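You operate a simulated robot arm through the tools that you are given. There is no shell and no other tool.

You are at the controls of a simulated robot arm. One attempt, no reset.

TASK
Test at 1 g at the desk clipboard's frequency, save the point, then shut the shaker down.
Fine: the clipboard beside the shaker; frequency set before starting; level at zero when starting and when stopping; power off last.

The check looks at the end state, three seconds after you hand in, the way a careful person would. Anything else that was tipped, shoved, dropped, spilled or broken makes it a failure.

THE ROBOT
A 6-joint arm with a two-finger parallel gripper, fixed in place. Base frame: the origin is at the foot of the arm, x ahead of it, y to its left, z up; the work surface is at about z = 730. Readings come in mm, rad, newtons and seconds.
With the tool pointing down near the work surface it reaches from about 200 to 620 mm from the base axis. Its first joint turns from -1.152 to 1.152 rad. Payload 2.7 kg.
The TCP is the grasp point between the finger pads, 23 mm short of the fingertips. In the tool frame z runs along the fingers and y along their closing line. Largest opening 94 mm; finger width 38, thickness 10; the body of the gripper, 54 by 96 mm, starts 39 mm behind the TCP.
Orientation is that of the tool frame in the base frame, as [roll, pitch, yaw] about the fixed x, y, z axes, in that order (R = Rz(yaw) Ry(pitch) Rx(roll)). With the fingers straight down and closing along the base's y, the tool's x points along the base's -x, its y along +y and its z along -z.

THE INTERFACE
- The arm moves only by the tool send_rows. Its argument "steps" is a list of rows, each an object (a shift or turn left out is 0, a gripper value left out holds the last) with "rot": the turn, a rotation vector about the base's x, y, z in rad, a list of three; "translation": the shift along the base's x, y, z in mm, a list of three; "fingers": the closure, from 0 (fully open) to 1 (shut). In form: [{"rot": [rx, ry, rz], "translation": [tx, ty, tz], "fingers": fingers}, ...]. A call has 1 to 20 rows; each row shifts and turns the commanded pose from where the row before left it. A row lasts 0.2 s, in which the tool goes at most 50 mm and 0.15 rad; a call with a longer step from one row to the next is refused whole, and so is a gripper value outside its range. A pose out of reach is approached as far as the arm can. The call stops where the force on the tool passes 90 N (or 10 N more than at its start, if that is more) or the arm is blocked; 0.2 s more then pass. Each finger travels about 45 mm/s and halts on what it meets, pressing with about 44 N; the grip force reading is that of the motor and also rises with nothing between the fingers. The clock runs only during rows and for 0.2 s after the last one: add rows that do not move to give the fingers time. The reply holds the time, the measured pose of the TCP, the force on the tool along the base axes, the opening and the grip force, in the units named above and with some noise, with the torque about the TCP (base axes, N m) and any sound that the robot's microphone picked up, and new pictures: "show" is both (left out), scene, wrist or none.
- Cameras (640 x 400 px; columns grow to the right, rows downward): "scene" is fixed at [64.1, -422.4, 1402.1]; the picture's right is [0.87, -0.49, 0.00], its down [-0.28, -0.50, -0.82] and it looks along [0.40, 0.71, -0.57] (base axes); focal length 245 px, centre (320, 200). "wrist" rides on the gripper at [86, 16, -75] in the tool frame; the picture's right is [-0.18, 0.98, 0.00], its down [-0.58, -0.11, -0.81] and it looks along [-0.79, -0.15, 0.59] (tool axes); focal length 243 px, centre (320, 200). There is no depth. A picture from a camera that has moved, and an enlarged one, comes with that camera's place and axes in the base frame and with its lens.
- inspect(camera, box): a new picture of the part [left, top, right, bottom] of that camera's present view, enlarged. It takes no simulated time.
- close_job(): hands the job in; it is judged then, once.

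Nothing tells you positions but the pictures and the camera data. Unless the task says otherwise, let go and move clear before handing in.

The tools are called as a command line: name --argument value ..., lists and objects as JSON in quotes. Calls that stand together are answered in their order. send_rows: Moves the arm, as the interface text tells. Its arguments: {"type":"object","properties":{"steps":{"type":"array"},"show":{"type":"string","enum":["both","scene","wrist","none"]}},"required":["steps"]} The other tools are called the same way: inspect (camera, box) takes an enlarged picture of a part of a camera's view; close_job () hands the job in.

At the start:

```text
clock: 0.0
position: [346.7, 89.8, 1269.2]
tool_rot: [3.141, 0.002, 3.14]
force: [-0.5, 0.8, 0.6]
moment: [-0.04, 0.0, -0.01]
opening: 93.7
gripper_force: 0.2
```

scene: 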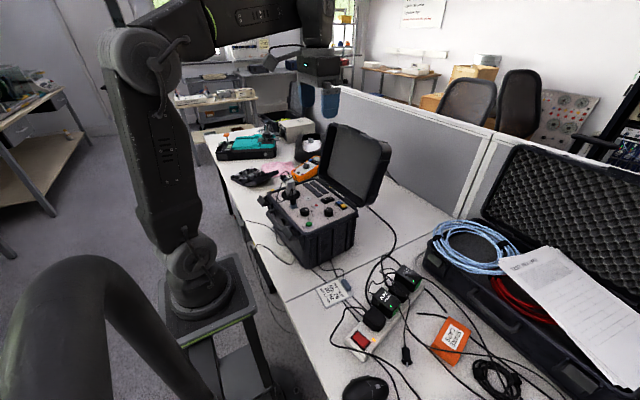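
wrist: 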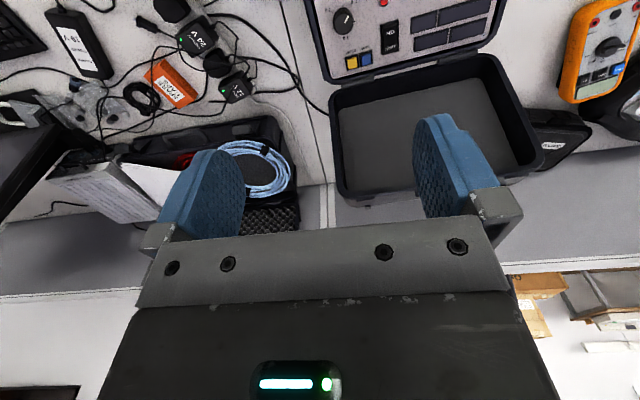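

I see a portable shaker in a black case at the centre of the desk, with a knob panel, and a small white card near it. I'll take enlarged pictures of the panel and the papers before moving.

inspect --camera "scene" --box '[250, 160, 370, 270]'

inspect --camera "wrist" --box '[300, 0, 520, 90]'

inspect --camera "scene" --box '[310, 260, 480, 370]'

inspect --camera "scene" --box '[490, 230, 640, 390]'

inspect --camera "scene" --box '[200, 100, 340, 200]'

```text
3.64 times, centred on (310, 215) of scene
camera zoom: at [64.1, -422.4, 1402.1], right [0.87, -0.49, 0.0], down [-0.28, -0.5, -0.82], along [0.4, 0.71, -0.57], focal length 889 px, centre (356, 146)
```

zoom: 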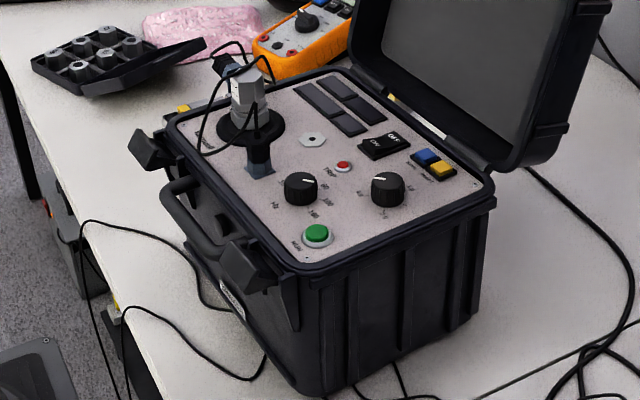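

```text
2.91 times, centred on (410, 45) of wrist
camera zoom: at [260.4, 106.3, 1341.7], right [0.18, 0.98, 0.0], down [0.58, -0.11, 0.81], along [0.79, -0.15, -0.59], focal length 706 px, centre (58, 651)
```

zoom: 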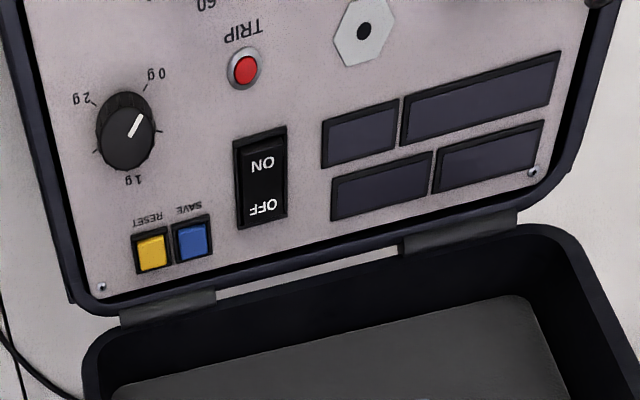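

```text
3.64 times, centred on (395, 315) of scene
camera zoom: at [64.1, -422.4, 1402.1], right [0.87, -0.49, 0.0], down [-0.28, -0.5, -0.82], along [0.4, 0.71, -0.57], focal length 889 px, centre (47, -218)
```

zoom: 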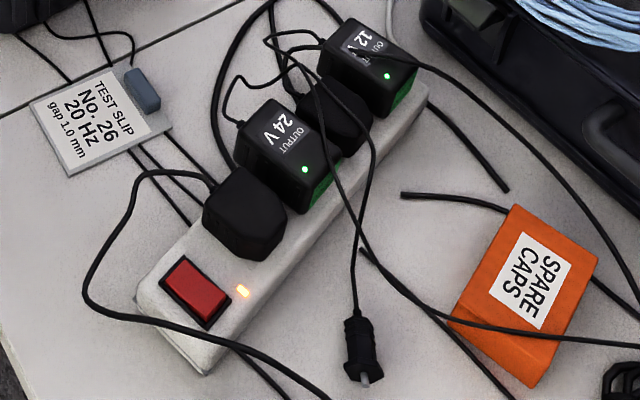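

```text
2.50 times, centred on (565, 310) of scene
camera zoom: at [64.1, -422.4, 1402.1], right [0.87, -0.49, 0.0], down [-0.28, -0.5, -0.82], along [0.4, 0.71, -0.57], focal length 612 px, centre (-292, -75)
```

zoom: 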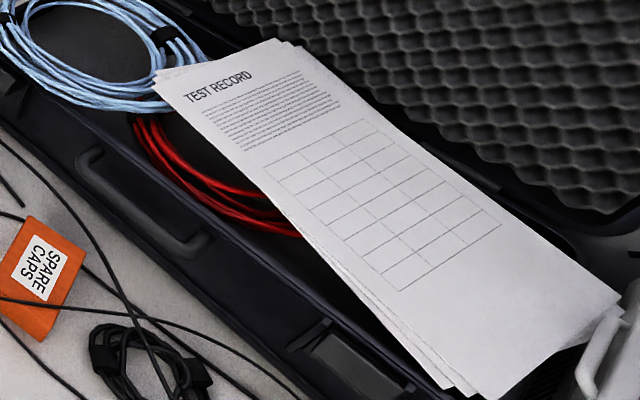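

```text
4.00 times, centred on (270, 150) of scene
camera zoom: at [64.1, -422.4, 1402.1], right [0.87, -0.49, 0.0], down [-0.28, -0.5, -0.82], along [0.4, 0.71, -0.57], focal length 978 px, centre (520, 400)
```

zoom: 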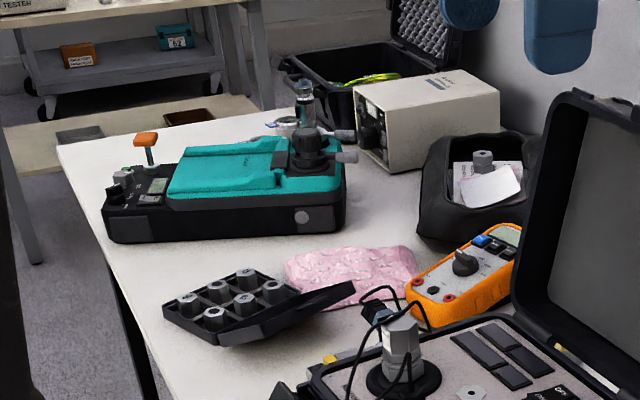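

The small board with a clip beside the shaker reads like a test slip with a frequency. I'll enlarge it and the panel further to read the values and dial scales.

inspect --camera "scene" --box '[312, 272, 362, 312]'

inspect --camera "scene" --box '[295, 185, 375, 235]'

inspect --camera "wrist" --box '[300, 0, 420, 75]'

inspect --camera "scene" --box '[380, 0, 480, 60]'

inspect --camera "scene" --box '[265, 170, 335, 220]'

```text
10.00 times, centred on (337, 292) of scene
camera zoom: at [64.1, -422.4, 1402.1], right [0.87, -0.49, 0.0], down [-0.28, -0.5, -0.82], along [0.4, 0.71, -0.57], focal length 2446 px, centre (150, -720)
```

zoom: 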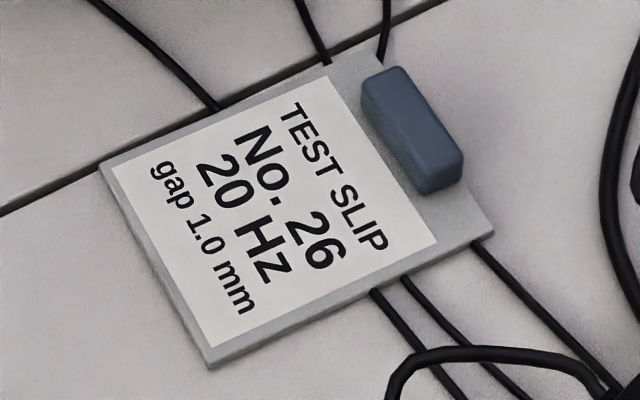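

```text
8.00 times, centred on (335, 210) of scene
camera zoom: at [64.1, -422.4, 1402.1], right [0.87, -0.49, 0.0], down [-0.28, -0.5, -0.82], along [0.4, 0.71, -0.57], focal length 1957 px, centre (200, 120)
```

zoom: 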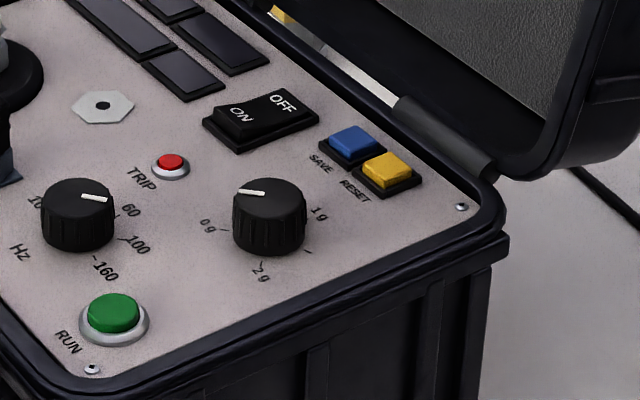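

```text
5.33 times, centred on (360, 38) of wrist
camera zoom: at [260.4, 106.3, 1341.7], right [0.18, 0.98, 0.0], down [0.58, -0.11, 0.81], along [0.79, -0.15, -0.59], focal length 1294 px, centre (107, 1067)
```

zoom: 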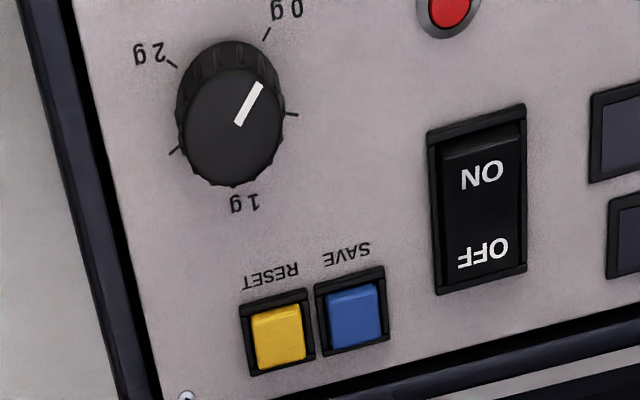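

```text
6.40 times, centred on (430, 30) of scene
camera zoom: at [64.1, -422.4, 1402.1], right [0.87, -0.49, 0.0], down [-0.28, -0.5, -0.82], along [0.4, 0.71, -0.57], focal length 1565 px, centre (-384, 1288)
```

zoom: 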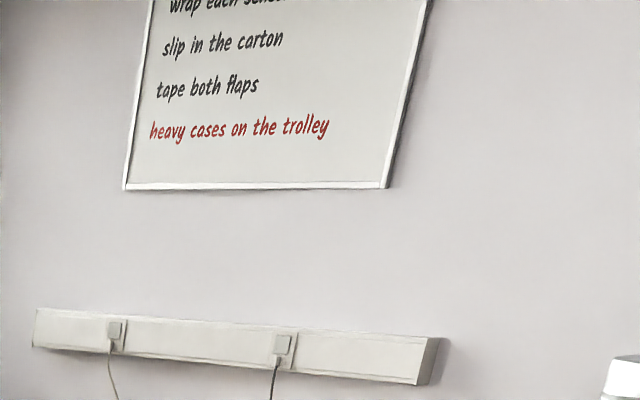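

```text
8.00 times, centred on (300, 195) of scene
camera zoom: at [64.1, -422.4, 1402.1], right [0.87, -0.49, 0.0], down [-0.28, -0.5, -0.82], along [0.4, 0.71, -0.57], focal length 1957 px, centre (480, 240)
```

zoom: 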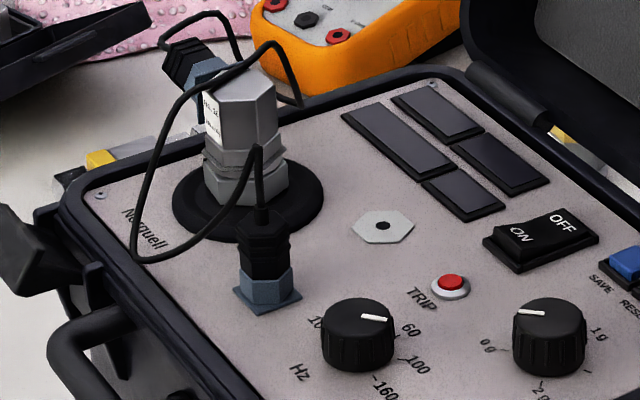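

The desk slip reads "TEST SLIP No. 26, 20 Hz". The panel has an Hz knob, a level knob (0/1/2 g), RUN (green), TRIP, SAVE (blue), RESET (yellow) and a rocker, and sits around z≈900, x 290–500, y 70–340. I'll back the wrist camera off to look down on the whole panel.

send_rows --steps '[{"translation": [-24, 27, -22]}, {"translation": [-24, 27, -22]}, {"translation": [-24, 27, -22]}, {"translation": [-25, 29, -23]}, {}]'

```text
clock: 1.2
position: [249.6, 204.7, 1179.6]
tool_rot: [3.14, 0.002, -3.141]
force: [0.3, 0.3, -0.6]
moment: [-0.01, -0.01, 0.0]
opening: 94.0
gripper_force: 0.2
camera wrist: at [163.2, 220.0, 1253.2], right [0.18, 0.98, 0.0], down [0.58, -0.11, 0.81], along [0.79, -0.15, -0.59], focal length 243 px, centre (320, 200)
```

scene: 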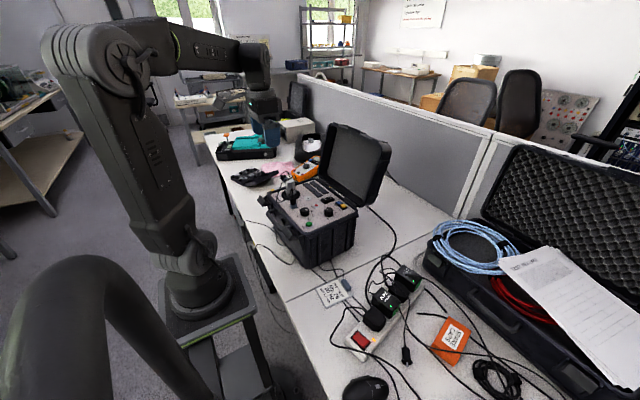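
wrist: 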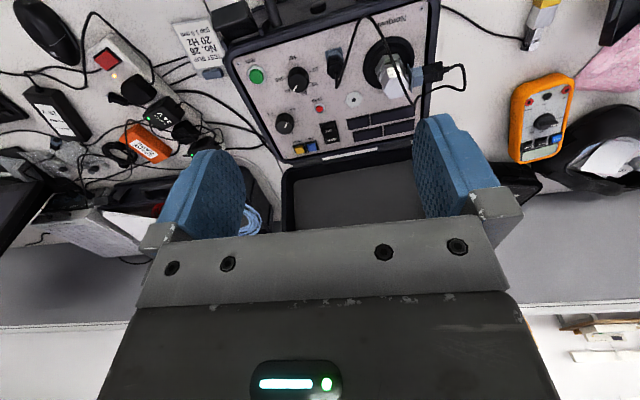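

inspect --camera "wrist" --box '[225, 45, 353, 165]'

inspect --camera "wrist" --box '[225, 0, 440, 134]'

inspect --camera "wrist" --box '[260, 55, 340, 105]'

inspect --camera "scene" --box '[260, 170, 370, 240]'

```text
3.33 times, centred on (289, 105) of wrist
camera zoom: at [163.2, 220.0, 1253.2], right [0.18, 0.98, 0.0], down [0.58, -0.11, 0.81], along [0.79, -0.15, -0.59], focal length 809 px, centre (423, 517)
```

zoom: 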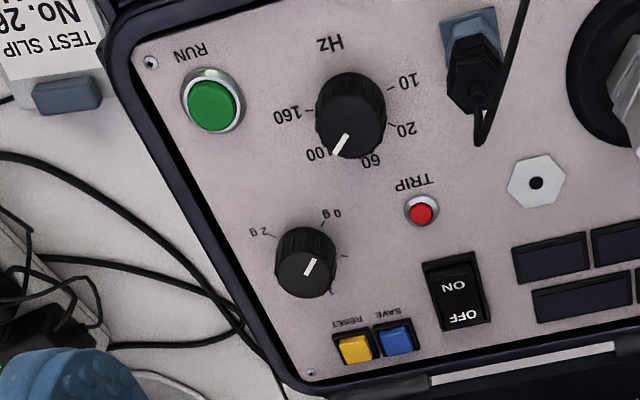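

```text
2.98 times, centred on (332, 67) of wrist
camera zoom: at [163.2, 220.0, 1253.2], right [0.18, 0.98, 0.0], down [0.58, -0.11, 0.81], along [0.79, -0.15, -0.59], focal length 722 px, centre (283, 596)
```

zoom: 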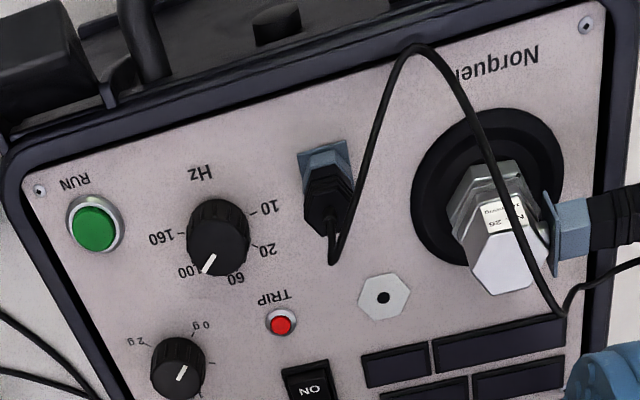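

```text
8.00 times, centred on (300, 80) of wrist
camera zoom: at [163.2, 220.0, 1253.2], right [0.18, 0.98, 0.0], down [0.58, -0.11, 0.81], along [0.79, -0.15, -0.59], focal length 1941 px, centre (480, 1160)
```

zoom: 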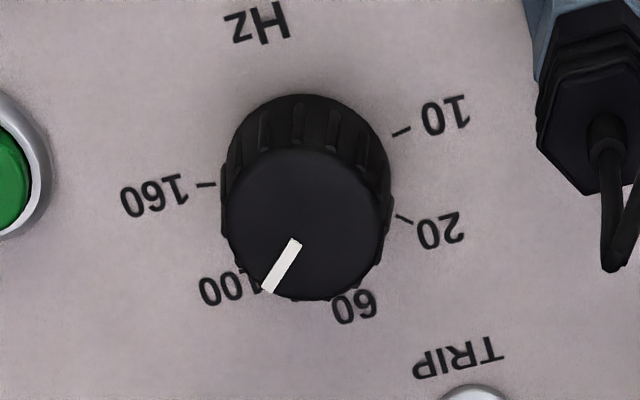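

```text
5.71 times, centred on (315, 205) of scene
camera zoom: at [64.1, -422.4, 1402.1], right [0.87, -0.49, 0.0], down [-0.28, -0.5, -0.82], along [0.4, 0.71, -0.57], focal length 1398 px, centre (349, 171)
```

zoom: 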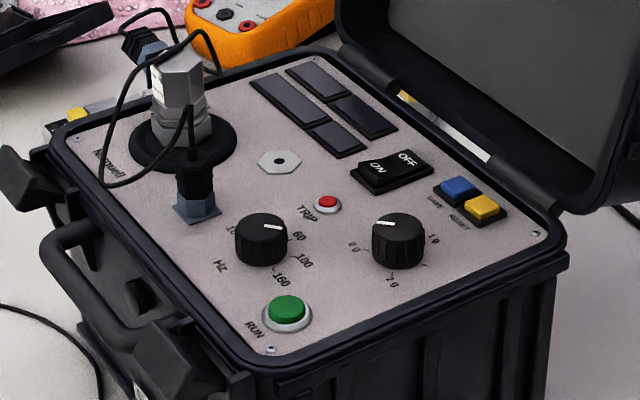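

The Hz dial has marks 10/20/60/100/160 and is near 100 at present; the level dial pointer is a bit off the 0 g mark, maybe. I'll zoom in on the level knob and the buttons.

inspect --camera "wrist" --box '[260, 100, 324, 140]'

inspect --camera "wrist" --box '[284, 116, 348, 156]'

inspect --camera "wrist" --box '[232, 50, 296, 90]'

inspect --camera "wrist" --box '[320, 85, 432, 155]'

inspect --camera "scene" --box '[316, 200, 348, 220]'

```text
10.00 times, centred on (292, 120) of wrist
camera zoom: at [163.2, 220.0, 1253.2], right [0.18, 0.98, 0.0], down [0.58, -0.11, 0.81], along [0.79, -0.15, -0.59], focal length 2426 px, centre (600, 1000)
```

zoom: 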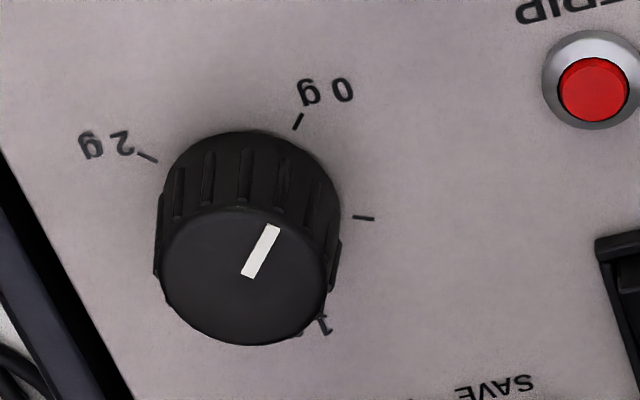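

```text
10.00 times, centred on (316, 136) of wrist
camera zoom: at [163.2, 220.0, 1253.2], right [0.18, 0.98, 0.0], down [0.58, -0.11, 0.81], along [0.79, -0.15, -0.59], focal length 2426 px, centre (360, 840)
```

zoom: 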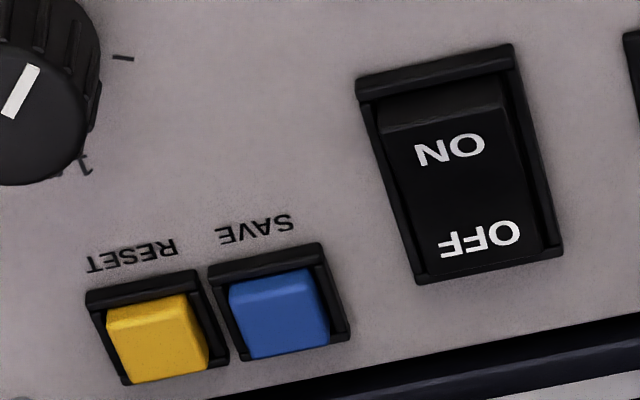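

```text
10.00 times, centred on (264, 70) of wrist
camera zoom: at [163.2, 220.0, 1253.2], right [0.18, 0.98, 0.0], down [0.58, -0.11, 0.81], along [0.79, -0.15, -0.59], focal length 2426 px, centre (880, 1500)
```

zoom: 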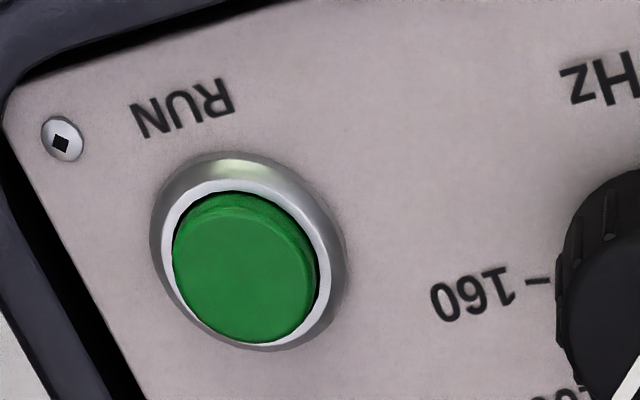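

```text
5.71 times, centred on (376, 120) of wrist
camera zoom: at [163.2, 220.0, 1253.2], right [0.18, 0.98, 0.0], down [0.58, -0.11, 0.81], along [0.79, -0.15, -0.59], focal length 1386 px, centre (0, 657)
```

zoom: 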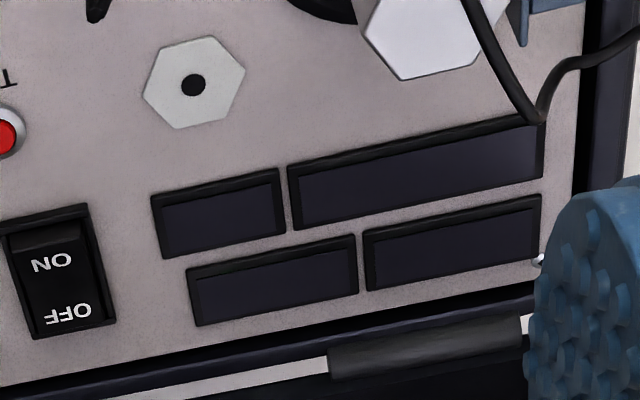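

```text
16.00 times, centred on (332, 210) of scene
camera zoom: at [64.1, -422.4, 1402.1], right [0.87, -0.49, 0.0], down [-0.28, -0.5, -0.82], along [0.4, 0.71, -0.57], focal length 3914 px, centre (128, 40)
```

zoom: 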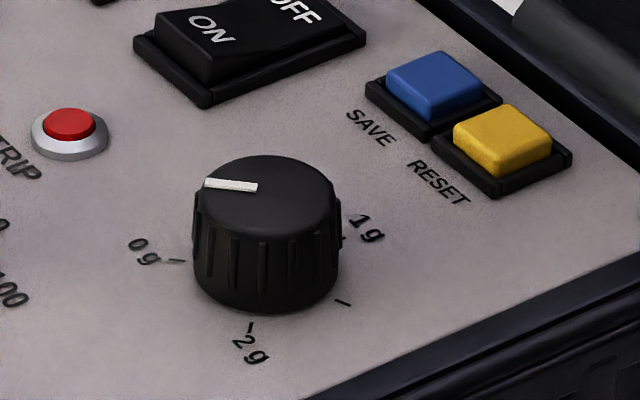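

The level pointer sits on 0 g, Hz is on 100, and the rocker looks OFF (ON end raised) at about (436,188). I'll shut the fingers, turn the tool about 97° so the narrow side faces along the rocker, and go above its ON end.

send_rows --steps '[{"translation": [14.3, -1.5, -6], "rot": [0, 0, 0.14], "fingers": 1}, {"translation": [14.3, -1.5, -6], "rot": [0, 0, 0.14]}, {"translation": [14.3, -1.5, -6], "rot": [0, 0, 0.14]}, {"translation": [14.3, -1.5, -6], "rot": [0, 0, 0.14]}, {"translation": [14.3, -1.5, -6], "rot": [0, 0, 0.14]}, {"translation": [14.3, -1.5, -6], "rot": [0, 0, 0.14]}, {"translation": [14.3, -1.5, -6], "rot": [0, 0, 0.14]}, {"translation": [14.3, -1.5, -6], "rot": [0, 0, 0.14]}, {"translation": [14.3, -1.5, -6], "rot": [0, 0, 0.14]}, {"translation": [14.3, -1.5, -6], "rot": [0, 0, 0.14]}, {"translation": [14.3, -1.5, -6], "rot": [0, 0, 0.14]}, {"translation": [14.3, -1.5, -6], "rot": [0, 0, 0.14]}, {}]'

```text
clock: 4.0
position: [422.2, 182.7, 1106.1]
tool_rot: [3.14, 0.002, -1.46]
force: [1.4, 0.1, 0.0]
moment: [-0.02, 0.0, 0.01]
opening: 0.0
gripper_force: 42.8
camera wrist: at [415.5, 94.8, 1179.6], right [-1.0, 0.07, 0.0], down [0.05, 0.59, 0.81], along [0.06, 0.8, -0.59], focal length 243 px, centre (320, 200)
```

scene: 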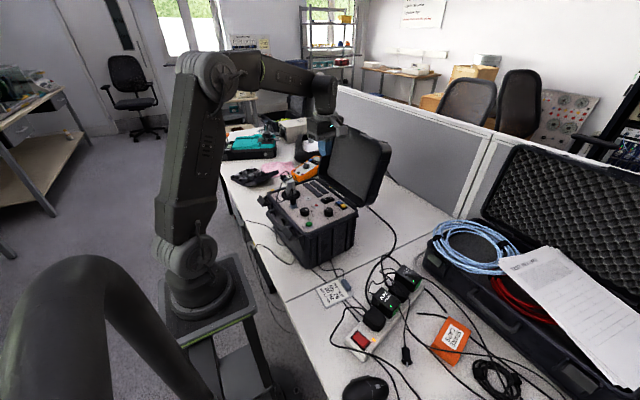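
wrist: 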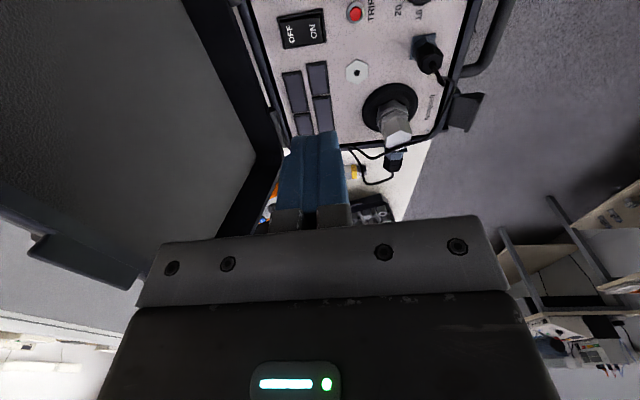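

The tool turned freely and is above the rocker. I'll check the rocker's outline from this side to refine the press point.

inspect --camera "wrist" --box '[270, 0, 366, 60]'

inspect --camera "wrist" --box '[270, 20, 470, 145]'

inspect --camera "scene" --box '[316, 186, 364, 216]'

```text
6.67 times, centred on (318, 30) of wrist
camera zoom: at [415.5, 94.8, 1179.6], right [-1.0, 0.07, 0.0], down [0.05, 0.59, 0.81], along [0.06, 0.8, -0.59], focal length 1618 px, centre (333, 1333)
```

zoom: 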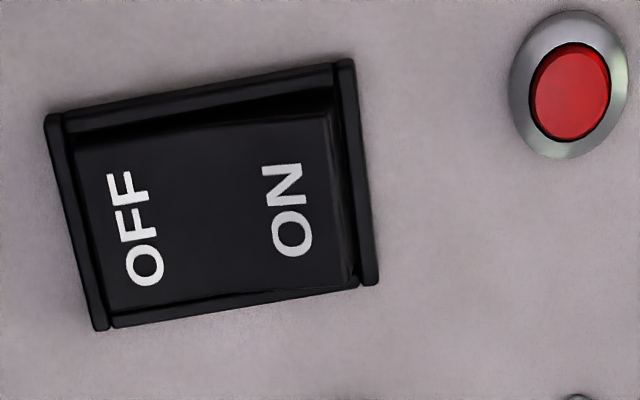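

```text
3.20 times, centred on (370, 82) of wrist
camera zoom: at [415.5, 94.8, 1179.6], right [-1.0, 0.07, 0.0], down [0.05, 0.59, 0.81], along [0.06, 0.8, -0.59], focal length 776 px, centre (160, 576)
```

zoom: 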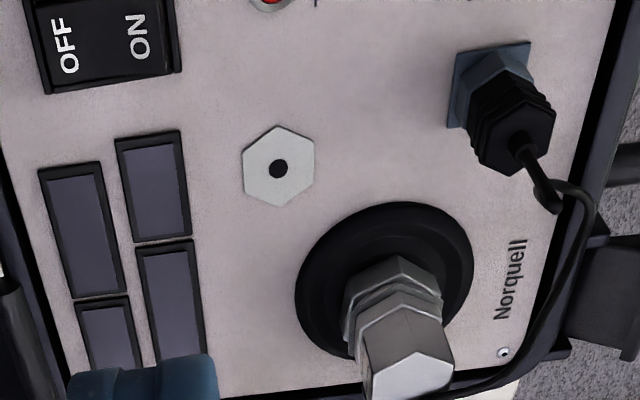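

```text
13.33 times, centred on (340, 201) of scene
camera zoom: at [64.1, -422.4, 1402.1], right [0.87, -0.49, 0.0], down [-0.28, -0.5, -0.82], along [0.4, 0.71, -0.57], focal length 3261 px, centre (53, 187)
```

zoom: 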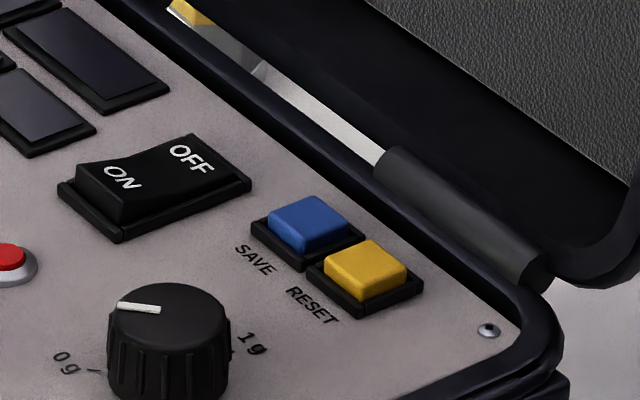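

The rocker centre triangulates to about (437,187), with its ON end at x≈416. I'll let the arm settle to check the pose reading before descending.

send_rows --steps '[{}, {}]' --show "none"

send_rows --steps '[{}, {}]' --show "none"

```text
clock: 4.6
position: [420.6, 182.5, 1106.0]
tool_rot: [3.139, 0.003, -1.462]
force: [0.1, -0.4, 0.4]
moment: [0.01, 0.02, 0.01]
opening: 0.0
gripper_force: 42.5
```

```text
clock: 5.2
position: [421.7, 182.8, 1106.2]
tool_rot: [3.14, 0.003, -1.461]
force: [0.4, -0.3, -0.2]
moment: [-0.01, -0.03, 0.01]
opening: 0.0
gripper_force: 42.8
```

The pose is steady at about (421,183,1106). I'll line up over the rocker's ON end and descend to about 20 mm above it.

send_rows --steps '[{"translation": [3.7, 4.3, -20]}, {"translation": [0, 0, -35]}, {"translation": [0, 0, -35]}, {"translation": [0, 0, -35]}, {"translation": [0, 0, -20]}, {}, {}]'

```text
clock: 6.8
position: [427.2, 186.3, 961.5]
tool_rot: [3.14, 0.002, -1.46]
force: [-0.1, 0.1, 1.1]
moment: [0.01, -0.01, -0.03]
opening: 0.0
gripper_force: 42.2
camera wrist: at [420.5, 98.6, 1036.2], right [-1.0, 0.08, 0.0], down [0.05, 0.59, 0.81], along [0.06, 0.8, -0.59], focal length 243 px, centre (320, 200)
```

scene: 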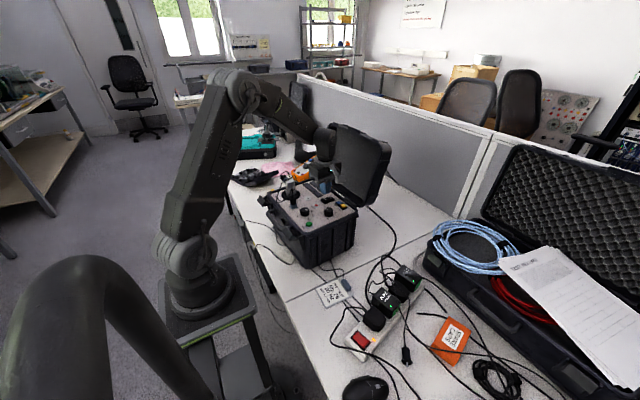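
wrist: 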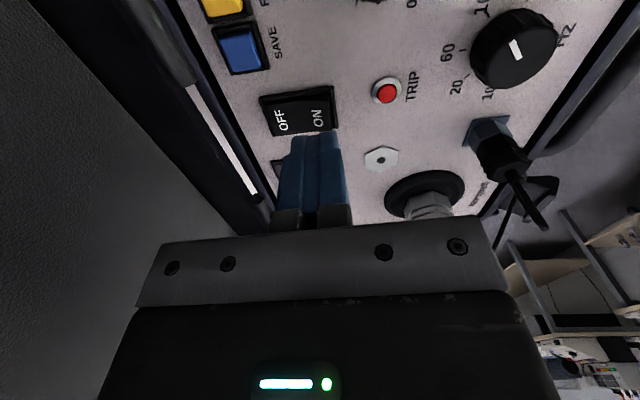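

inspect --camera "wrist" --box '[240, 70, 400, 170]'

inspect --camera "scene" --box '[290, 160, 370, 210]'

```text
4.00 times, centred on (320, 120) of wrist
camera zoom: at [420.5, 98.6, 1036.2], right [-1.0, 0.08, 0.0], down [0.05, 0.59, 0.81], along [0.06, 0.8, -0.59], focal length 970 px, centre (320, 520)
```

zoom: 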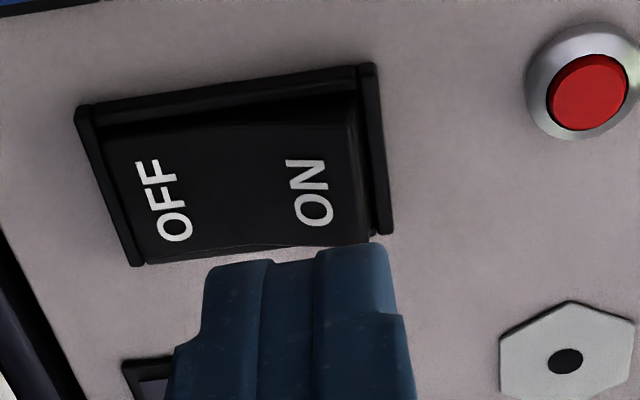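

```text
8.00 times, centred on (330, 185) of scene
camera zoom: at [64.1, -422.4, 1402.1], right [0.87, -0.49, 0.0], down [-0.28, -0.5, -0.82], along [0.4, 0.71, -0.57], focal length 1957 px, centre (240, 320)
```

zoom: 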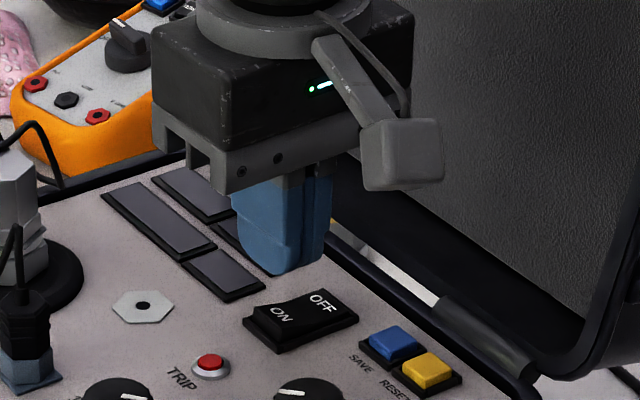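

The closed tips are over the ON half with the camera clear of everything. I'll descend in small steps to feel contact on the rocker.

send_rows --steps '[{"translation": [-2, 0.5, -5]}, {"translation": [0, 0, -5]}, {"translation": [0, 0, -5]}, {"translation": [0, 0, -3]}, {"translation": [0, 0, -2]}, {"translation": [0, 0, -2]}, {}]' --show "none"

```text
clock: 8.4
position: [422.6, 186.9, 939.2]
tool_rot: [3.139, 0.002, -1.463]
force: [0.3, -0.3, 0.6]
moment: [0.01, 0.03, 0.0]
opening: 0.0
gripper_force: 42.5
```

No contact yet with the tips at about z 916. I'll continue down gently.

send_rows --steps '[{"translation": [1, 0, -1.5]}, {"translation": [0, 0, -1.5]}, {"translation": [0, 0, -1.5]}, {}]' --show "wrist"

```text
clock: 9.4
position: [425.3, 186.9, 936.4]
tool_rot: [3.141, 0.001, -1.461]
force: [0.7, -0.6, 0.3]
moment: [-0.03, 0.0, 0.02]
opening: 0.1
gripper_force: 42.6
camera wrist: at [418.5, 98.9, 1009.7], right [-1.0, 0.08, 0.0], down [0.05, 0.59, 0.81], along [0.06, 0.8, -0.59], focal length 243 px, centre (320, 200)
```

wrist: 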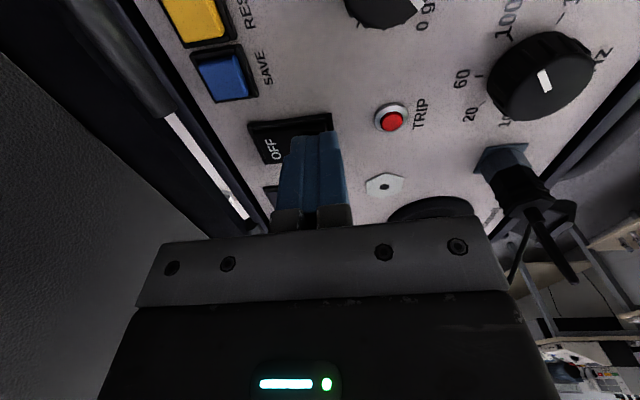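

Still no contact force. I'll press on in 1.5 mm steps.

send_rows --steps '[{"translation": [0, 0, -1.5]}, {"translation": [0, 0, -1.5]}, {}]' --show "none"

```text
clock: 10.2
position: [424.4, 187.5, 933.4]
tool_rot: [3.141, 0.002, -1.46]
force: [-1.4, 1.1, 7.8]
moment: [-0.08, -0.02, 0.0]
opening: 0.0
gripper_force: 42.1
```

Contact at tip z≈910 with about 8 N. I'll push further to flip the rocker.

send_rows --steps '[{"translation": [0, 0, -1.5]}, {"translation": [0, 0, -1.5]}, {}]' --show "scene"

```text
clock: 11.0
position: [425.3, 187.5, 931.2]
tool_rot: [-3.139, 0.003, -1.459]
force: [-14.3, -2.4, 41.4]
moment: [-0.51, -0.1, -0.2]
opening: 0.0
gripper_force: 41.8
```

scene: 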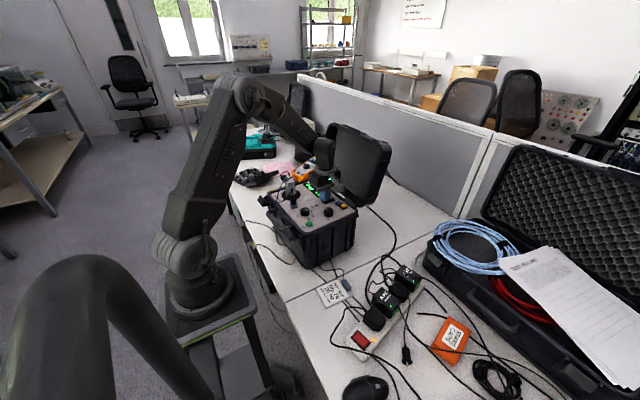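

The displays lit green, so power is on. I'll lift straight up and read the displays.

send_rows --steps '[{"translation": [0, 0, 5]}, {"translation": [0, 0, 25]}, {"translation": [0, 0, 40]}, {"translation": [0, 0, 40]}, {"translation": [0, 0, 20]}, {}]'

inspect --camera "scene" --box '[285, 170, 365, 220]'

inspect --camera "wrist" --box '[250, 0, 410, 100]'

```text
clock: 12.4
position: [425.0, 188.2, 1061.1]
tool_rot: [3.139, 0.001, -1.462]
force: [-0.6, 0.4, 0.1]
moment: [-0.02, 0.01, 0.02]
opening: 0.1
gripper_force: 42.6
camera wrist: at [418.2, 99.8, 1133.4], right [-1.0, 0.08, 0.0], down [0.05, 0.59, 0.81], along [0.06, 0.8, -0.59], focal length 243 px, centre (320, 200)
```

scene: 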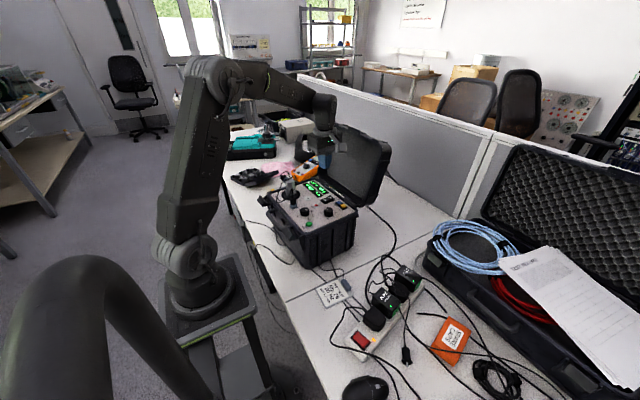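
wrist: 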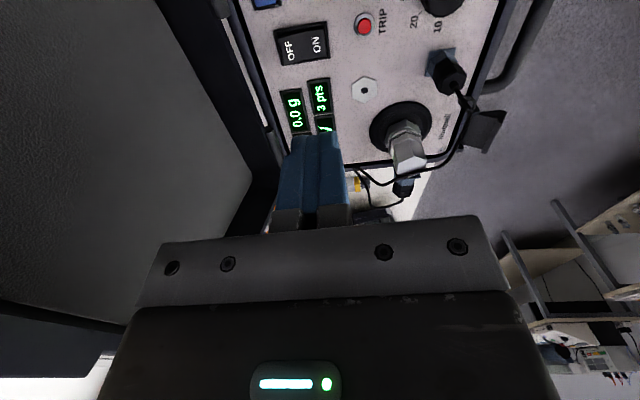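

```text
8.00 times, centred on (325, 195) of scene
camera zoom: at [64.1, -422.4, 1402.1], right [0.87, -0.49, 0.0], down [-0.28, -0.5, -0.82], along [0.4, 0.71, -0.57], focal length 1957 px, centre (280, 240)
```

zoom: 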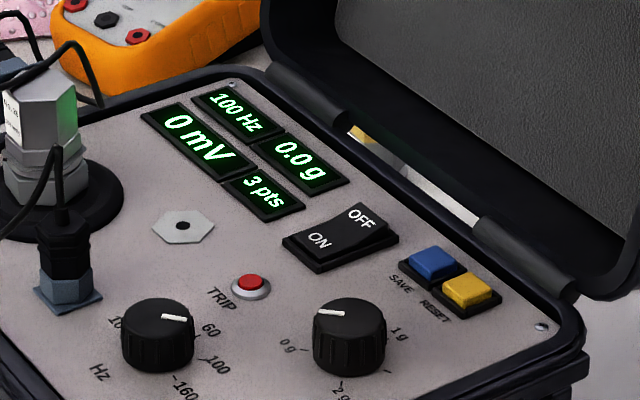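

```text
4.00 times, centred on (330, 50) of wrist
camera zoom: at [418.2, 99.8, 1133.4], right [-1.0, 0.08, 0.0], down [0.05, 0.59, 0.81], along [0.06, 0.8, -0.59], focal length 970 px, centre (280, 800)
```

zoom: 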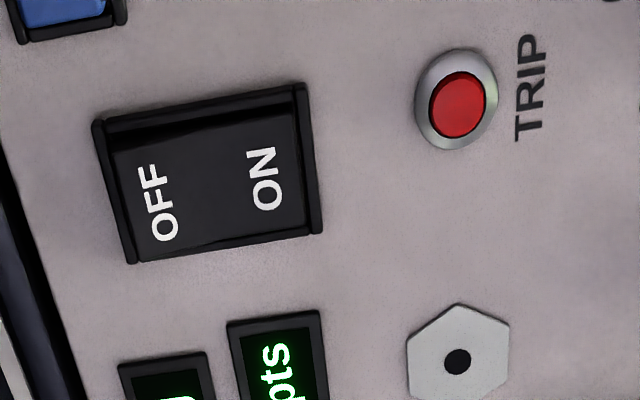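

Displays read 100 Hz, 0.0 g, 0 mV, 3 pts; the unit is on with level at zero. Next I'll move above the Hz knob at about (334,158), opening the fingers partway, and check alignment.

send_rows --steps '[{"translation": [-23, -7.5, 0], "rot": [0, 0, -0.07], "fingers": 0.5}, {"translation": [-23, -7.5, 0], "rot": [0, 0, -0.07]}, {"translation": [-23, -7.5, 0], "rot": [0, 0, -0.07]}, {"translation": [-22, -7.5, 0], "rot": [0, 0, -0.07]}, {}, {}, {}]'

inspect --camera "wrist" --box '[256, 0, 384, 80]'

inspect --camera "scene" --box '[288, 196, 336, 226]'

```text
clock: 14.0
position: [331.3, 158.1, 1061.3]
tool_rot: [3.141, 0.001, -1.744]
force: [0.2, 0.0, 0.3]
moment: [0.02, -0.01, -0.02]
opening: 46.7
gripper_force: 0.0
camera wrist: at [301.8, 74.6, 1134.7], right [-0.94, 0.35, 0.0], down [0.21, 0.55, 0.81], along [0.28, 0.76, -0.59], focal length 243 px, centre (320, 200)
```

scene: 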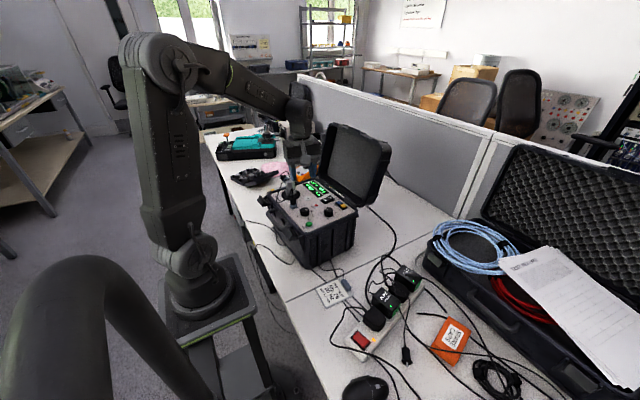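
wrist: 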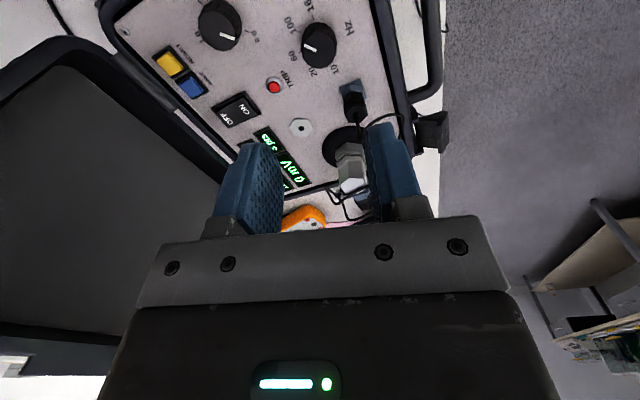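

```text
5.00 times, centred on (320, 40) of wrist
camera zoom: at [301.8, 74.6, 1134.7], right [-0.94, 0.35, 0.0], down [0.21, 0.55, 0.81], along [0.28, 0.76, -0.59], focal length 1213 px, centre (320, 1000)
```

zoom: 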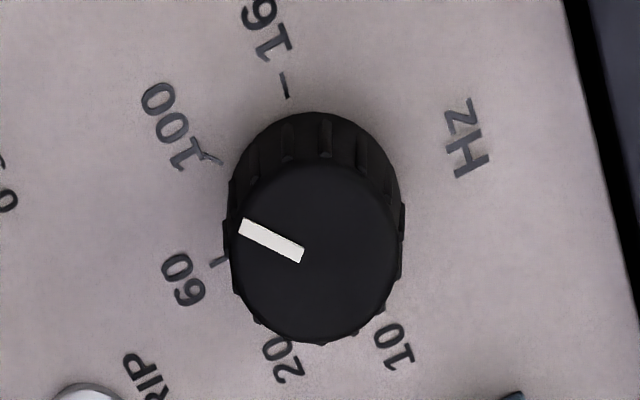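

```text
13.33 times, centred on (312, 211) of scene
camera zoom: at [64.1, -422.4, 1402.1], right [0.87, -0.49, 0.0], down [-0.28, -0.5, -0.82], along [0.4, 0.71, -0.57], focal length 3261 px, centre (427, 53)
```

zoom: 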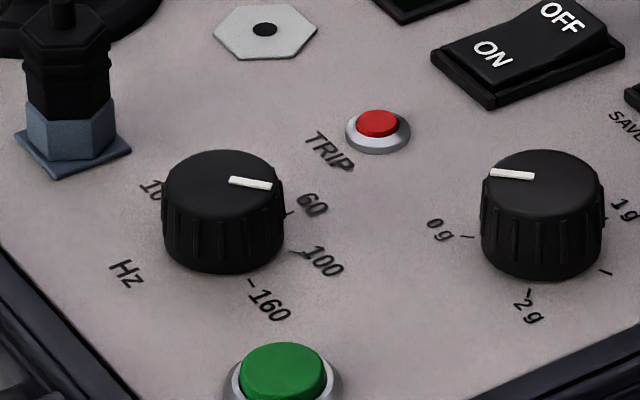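

Knob top triangulates to about (333,158,917), and the tool axis is within 2 mm of it. I'll correct and descend with the fingers straddling the knob, tips about 5 mm above the panel.

send_rows --steps '[{"translation": [1.6, 0.3, -30]}, {"translation": [0, 0, -40]}, {"translation": [0, 0, -30]}, {"translation": [0, 0, -12]}, {}, {}]'

inspect --camera "wrist" --box '[224, 60, 416, 180]'

inspect --camera "scene" --box '[270, 180, 350, 230]'

```text
clock: 15.4
position: [334.5, 156.8, 949.5]
tool_rot: [3.14, 0.002, -1.743]
force: [-0.1, -0.5, -0.8]
moment: [-0.01, -0.02, 0.01]
opening: 46.9
gripper_force: 0.0
camera wrist: at [304.1, 74.3, 1022.6], right [-0.94, 0.35, 0.0], down [0.21, 0.55, 0.81], along [0.28, 0.76, -0.59], focal length 243 px, centre (320, 200)
```

scene: 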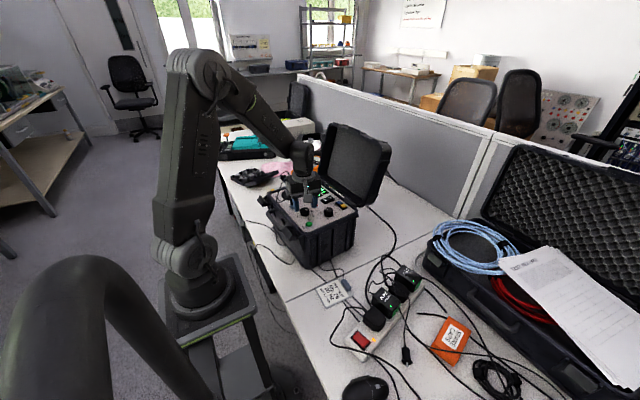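
wrist: 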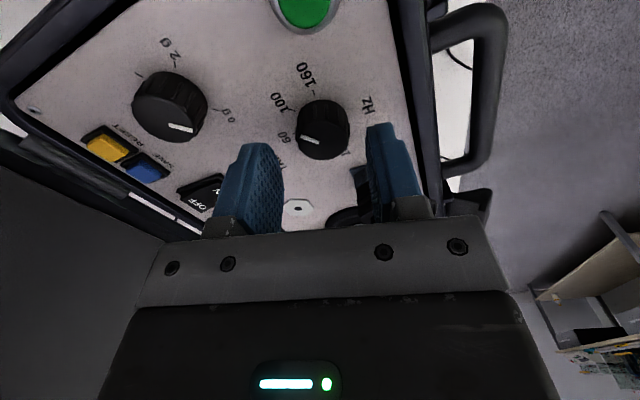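

```text
3.33 times, centred on (320, 120) of wrist
camera zoom: at [304.1, 74.3, 1022.6], right [-0.94, 0.35, 0.0], down [0.21, 0.55, 0.81], along [0.28, 0.76, -0.59], focal length 809 px, centre (320, 467)
```

zoom: 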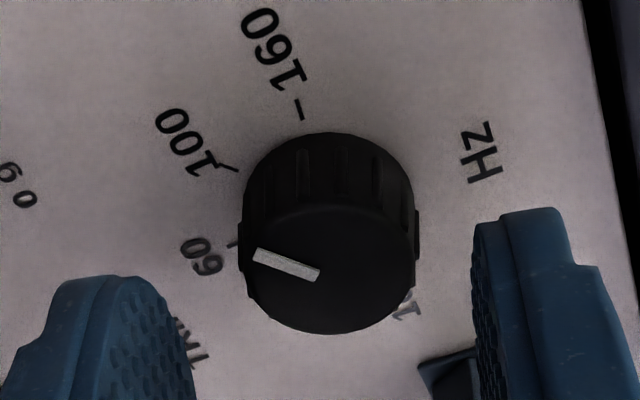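

```text
8.00 times, centred on (310, 205) of scene
camera zoom: at [64.1, -422.4, 1402.1], right [0.87, -0.49, 0.0], down [-0.28, -0.5, -0.82], along [0.4, 0.71, -0.57], focal length 1957 px, centre (400, 160)
```

zoom: 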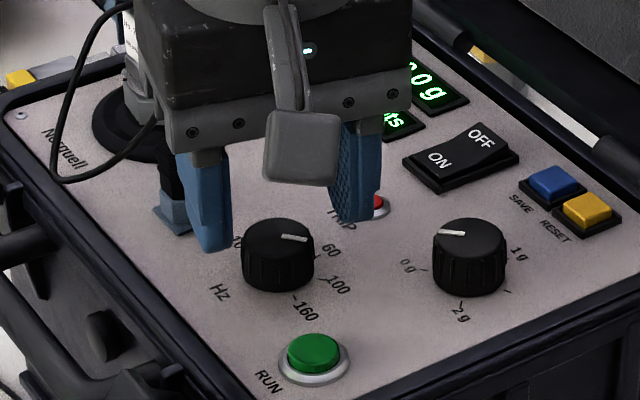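

The knob is within about 2 mm of the tool axis in this closer view. I'll nudge by (-0.7, +1.8) and descend onto it, then close the fingers.

send_rows --steps '[{"translation": [-0.7, 1.8, -8]}, {"translation": [0, 0, -7]}, {"translation": [0, 0, -5]}, {}, {}]'

inspect --camera "scene" --box '[270, 180, 350, 230]'

```text
clock: 16.6
position: [333.1, 158.4, 927.3]
tool_rot: [3.14, 0.002, -1.741]
force: [-0.2, -0.3, 0.3]
moment: [-0.02, 0.02, -0.02]
opening: 46.9
gripper_force: 0.2
camera wrist: at [303.4, 75.8, 1001.7], right [-0.94, 0.35, 0.0], down [0.21, 0.55, 0.81], along [0.28, 0.76, -0.59], focal length 243 px, centre (320, 200)
```

scene: 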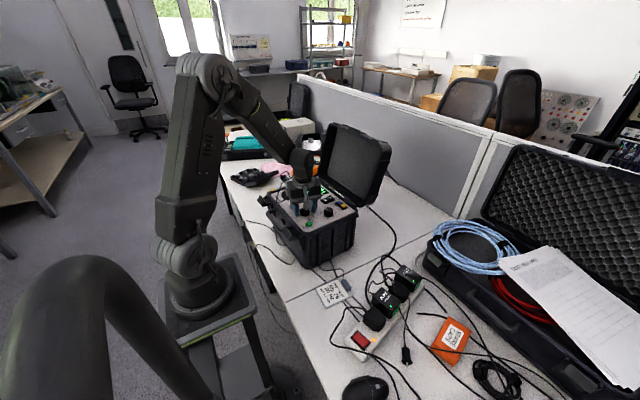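
wrist: 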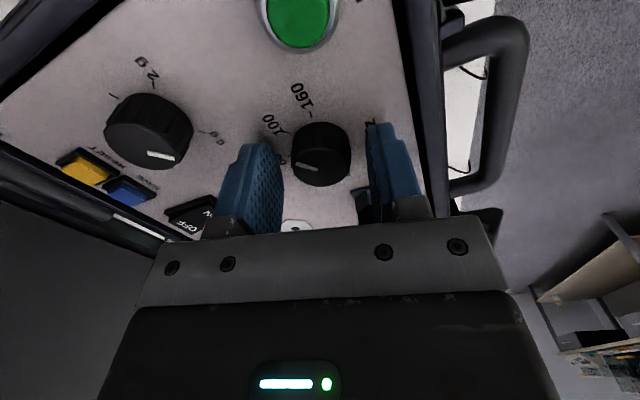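

```text
8.00 times, centred on (310, 205) of scene
camera zoom: at [64.1, -422.4, 1402.1], right [0.87, -0.49, 0.0], down [-0.28, -0.5, -0.82], along [0.4, 0.71, -0.57], focal length 1957 px, centre (400, 160)
```

zoom: 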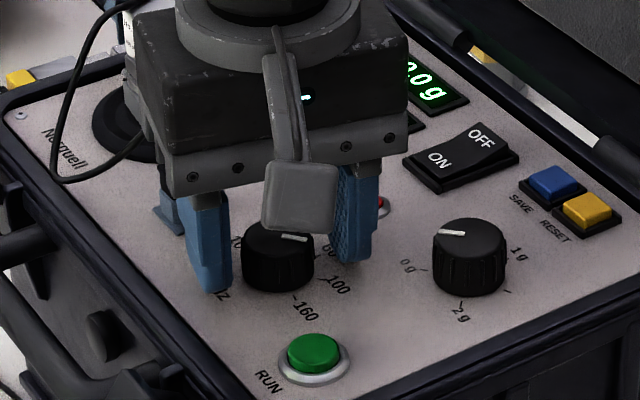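

The fingers straddle the knob cleanly and the tips are clear of the panel. I'll close on the knob.

send_rows --steps '[{"fingers": 0.75}, {}, {}]' --show "wrist"

inspect --camera "wrist" --box '[224, 80, 416, 200]'

```text
clock: 17.4
position: [332.9, 159.3, 927.9]
tool_rot: [3.138, 0.0, -1.742]
force: [-6.1, 1.3, 2.4]
moment: [-0.04, 0.26, 0.0]
opening: 28.9
gripper_force: 44.0
camera wrist: at [302.9, 75.8, 1001.7], right [-0.94, 0.35, 0.0], down [0.21, 0.55, 0.81], along [0.28, 0.76, -0.59], focal length 243 px, centre (320, 200)
```

wrist: 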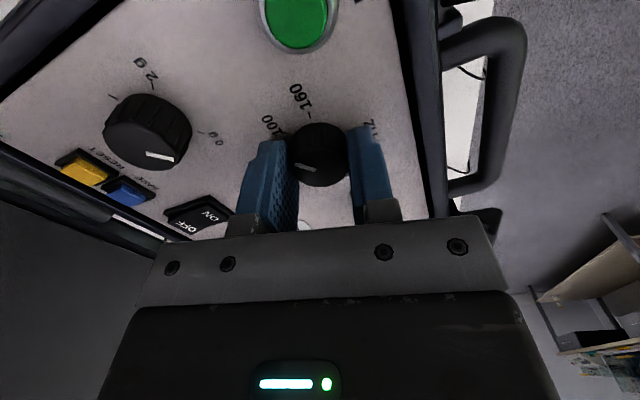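

```text
3.33 times, centred on (320, 140) of wrist
camera zoom: at [302.9, 75.8, 1001.7], right [-0.94, 0.35, 0.0], down [0.21, 0.55, 0.81], along [0.28, 0.76, -0.59], focal length 809 px, centre (320, 400)
```

zoom: 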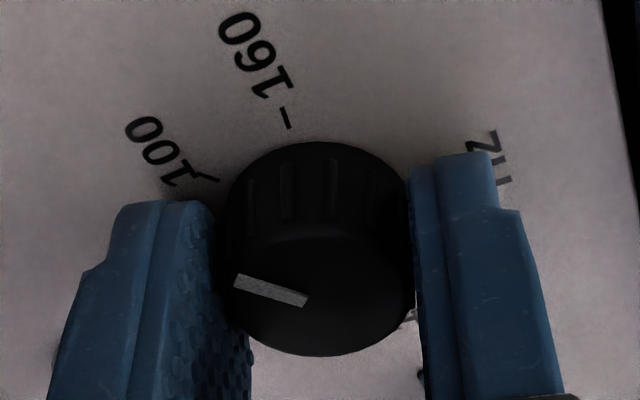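

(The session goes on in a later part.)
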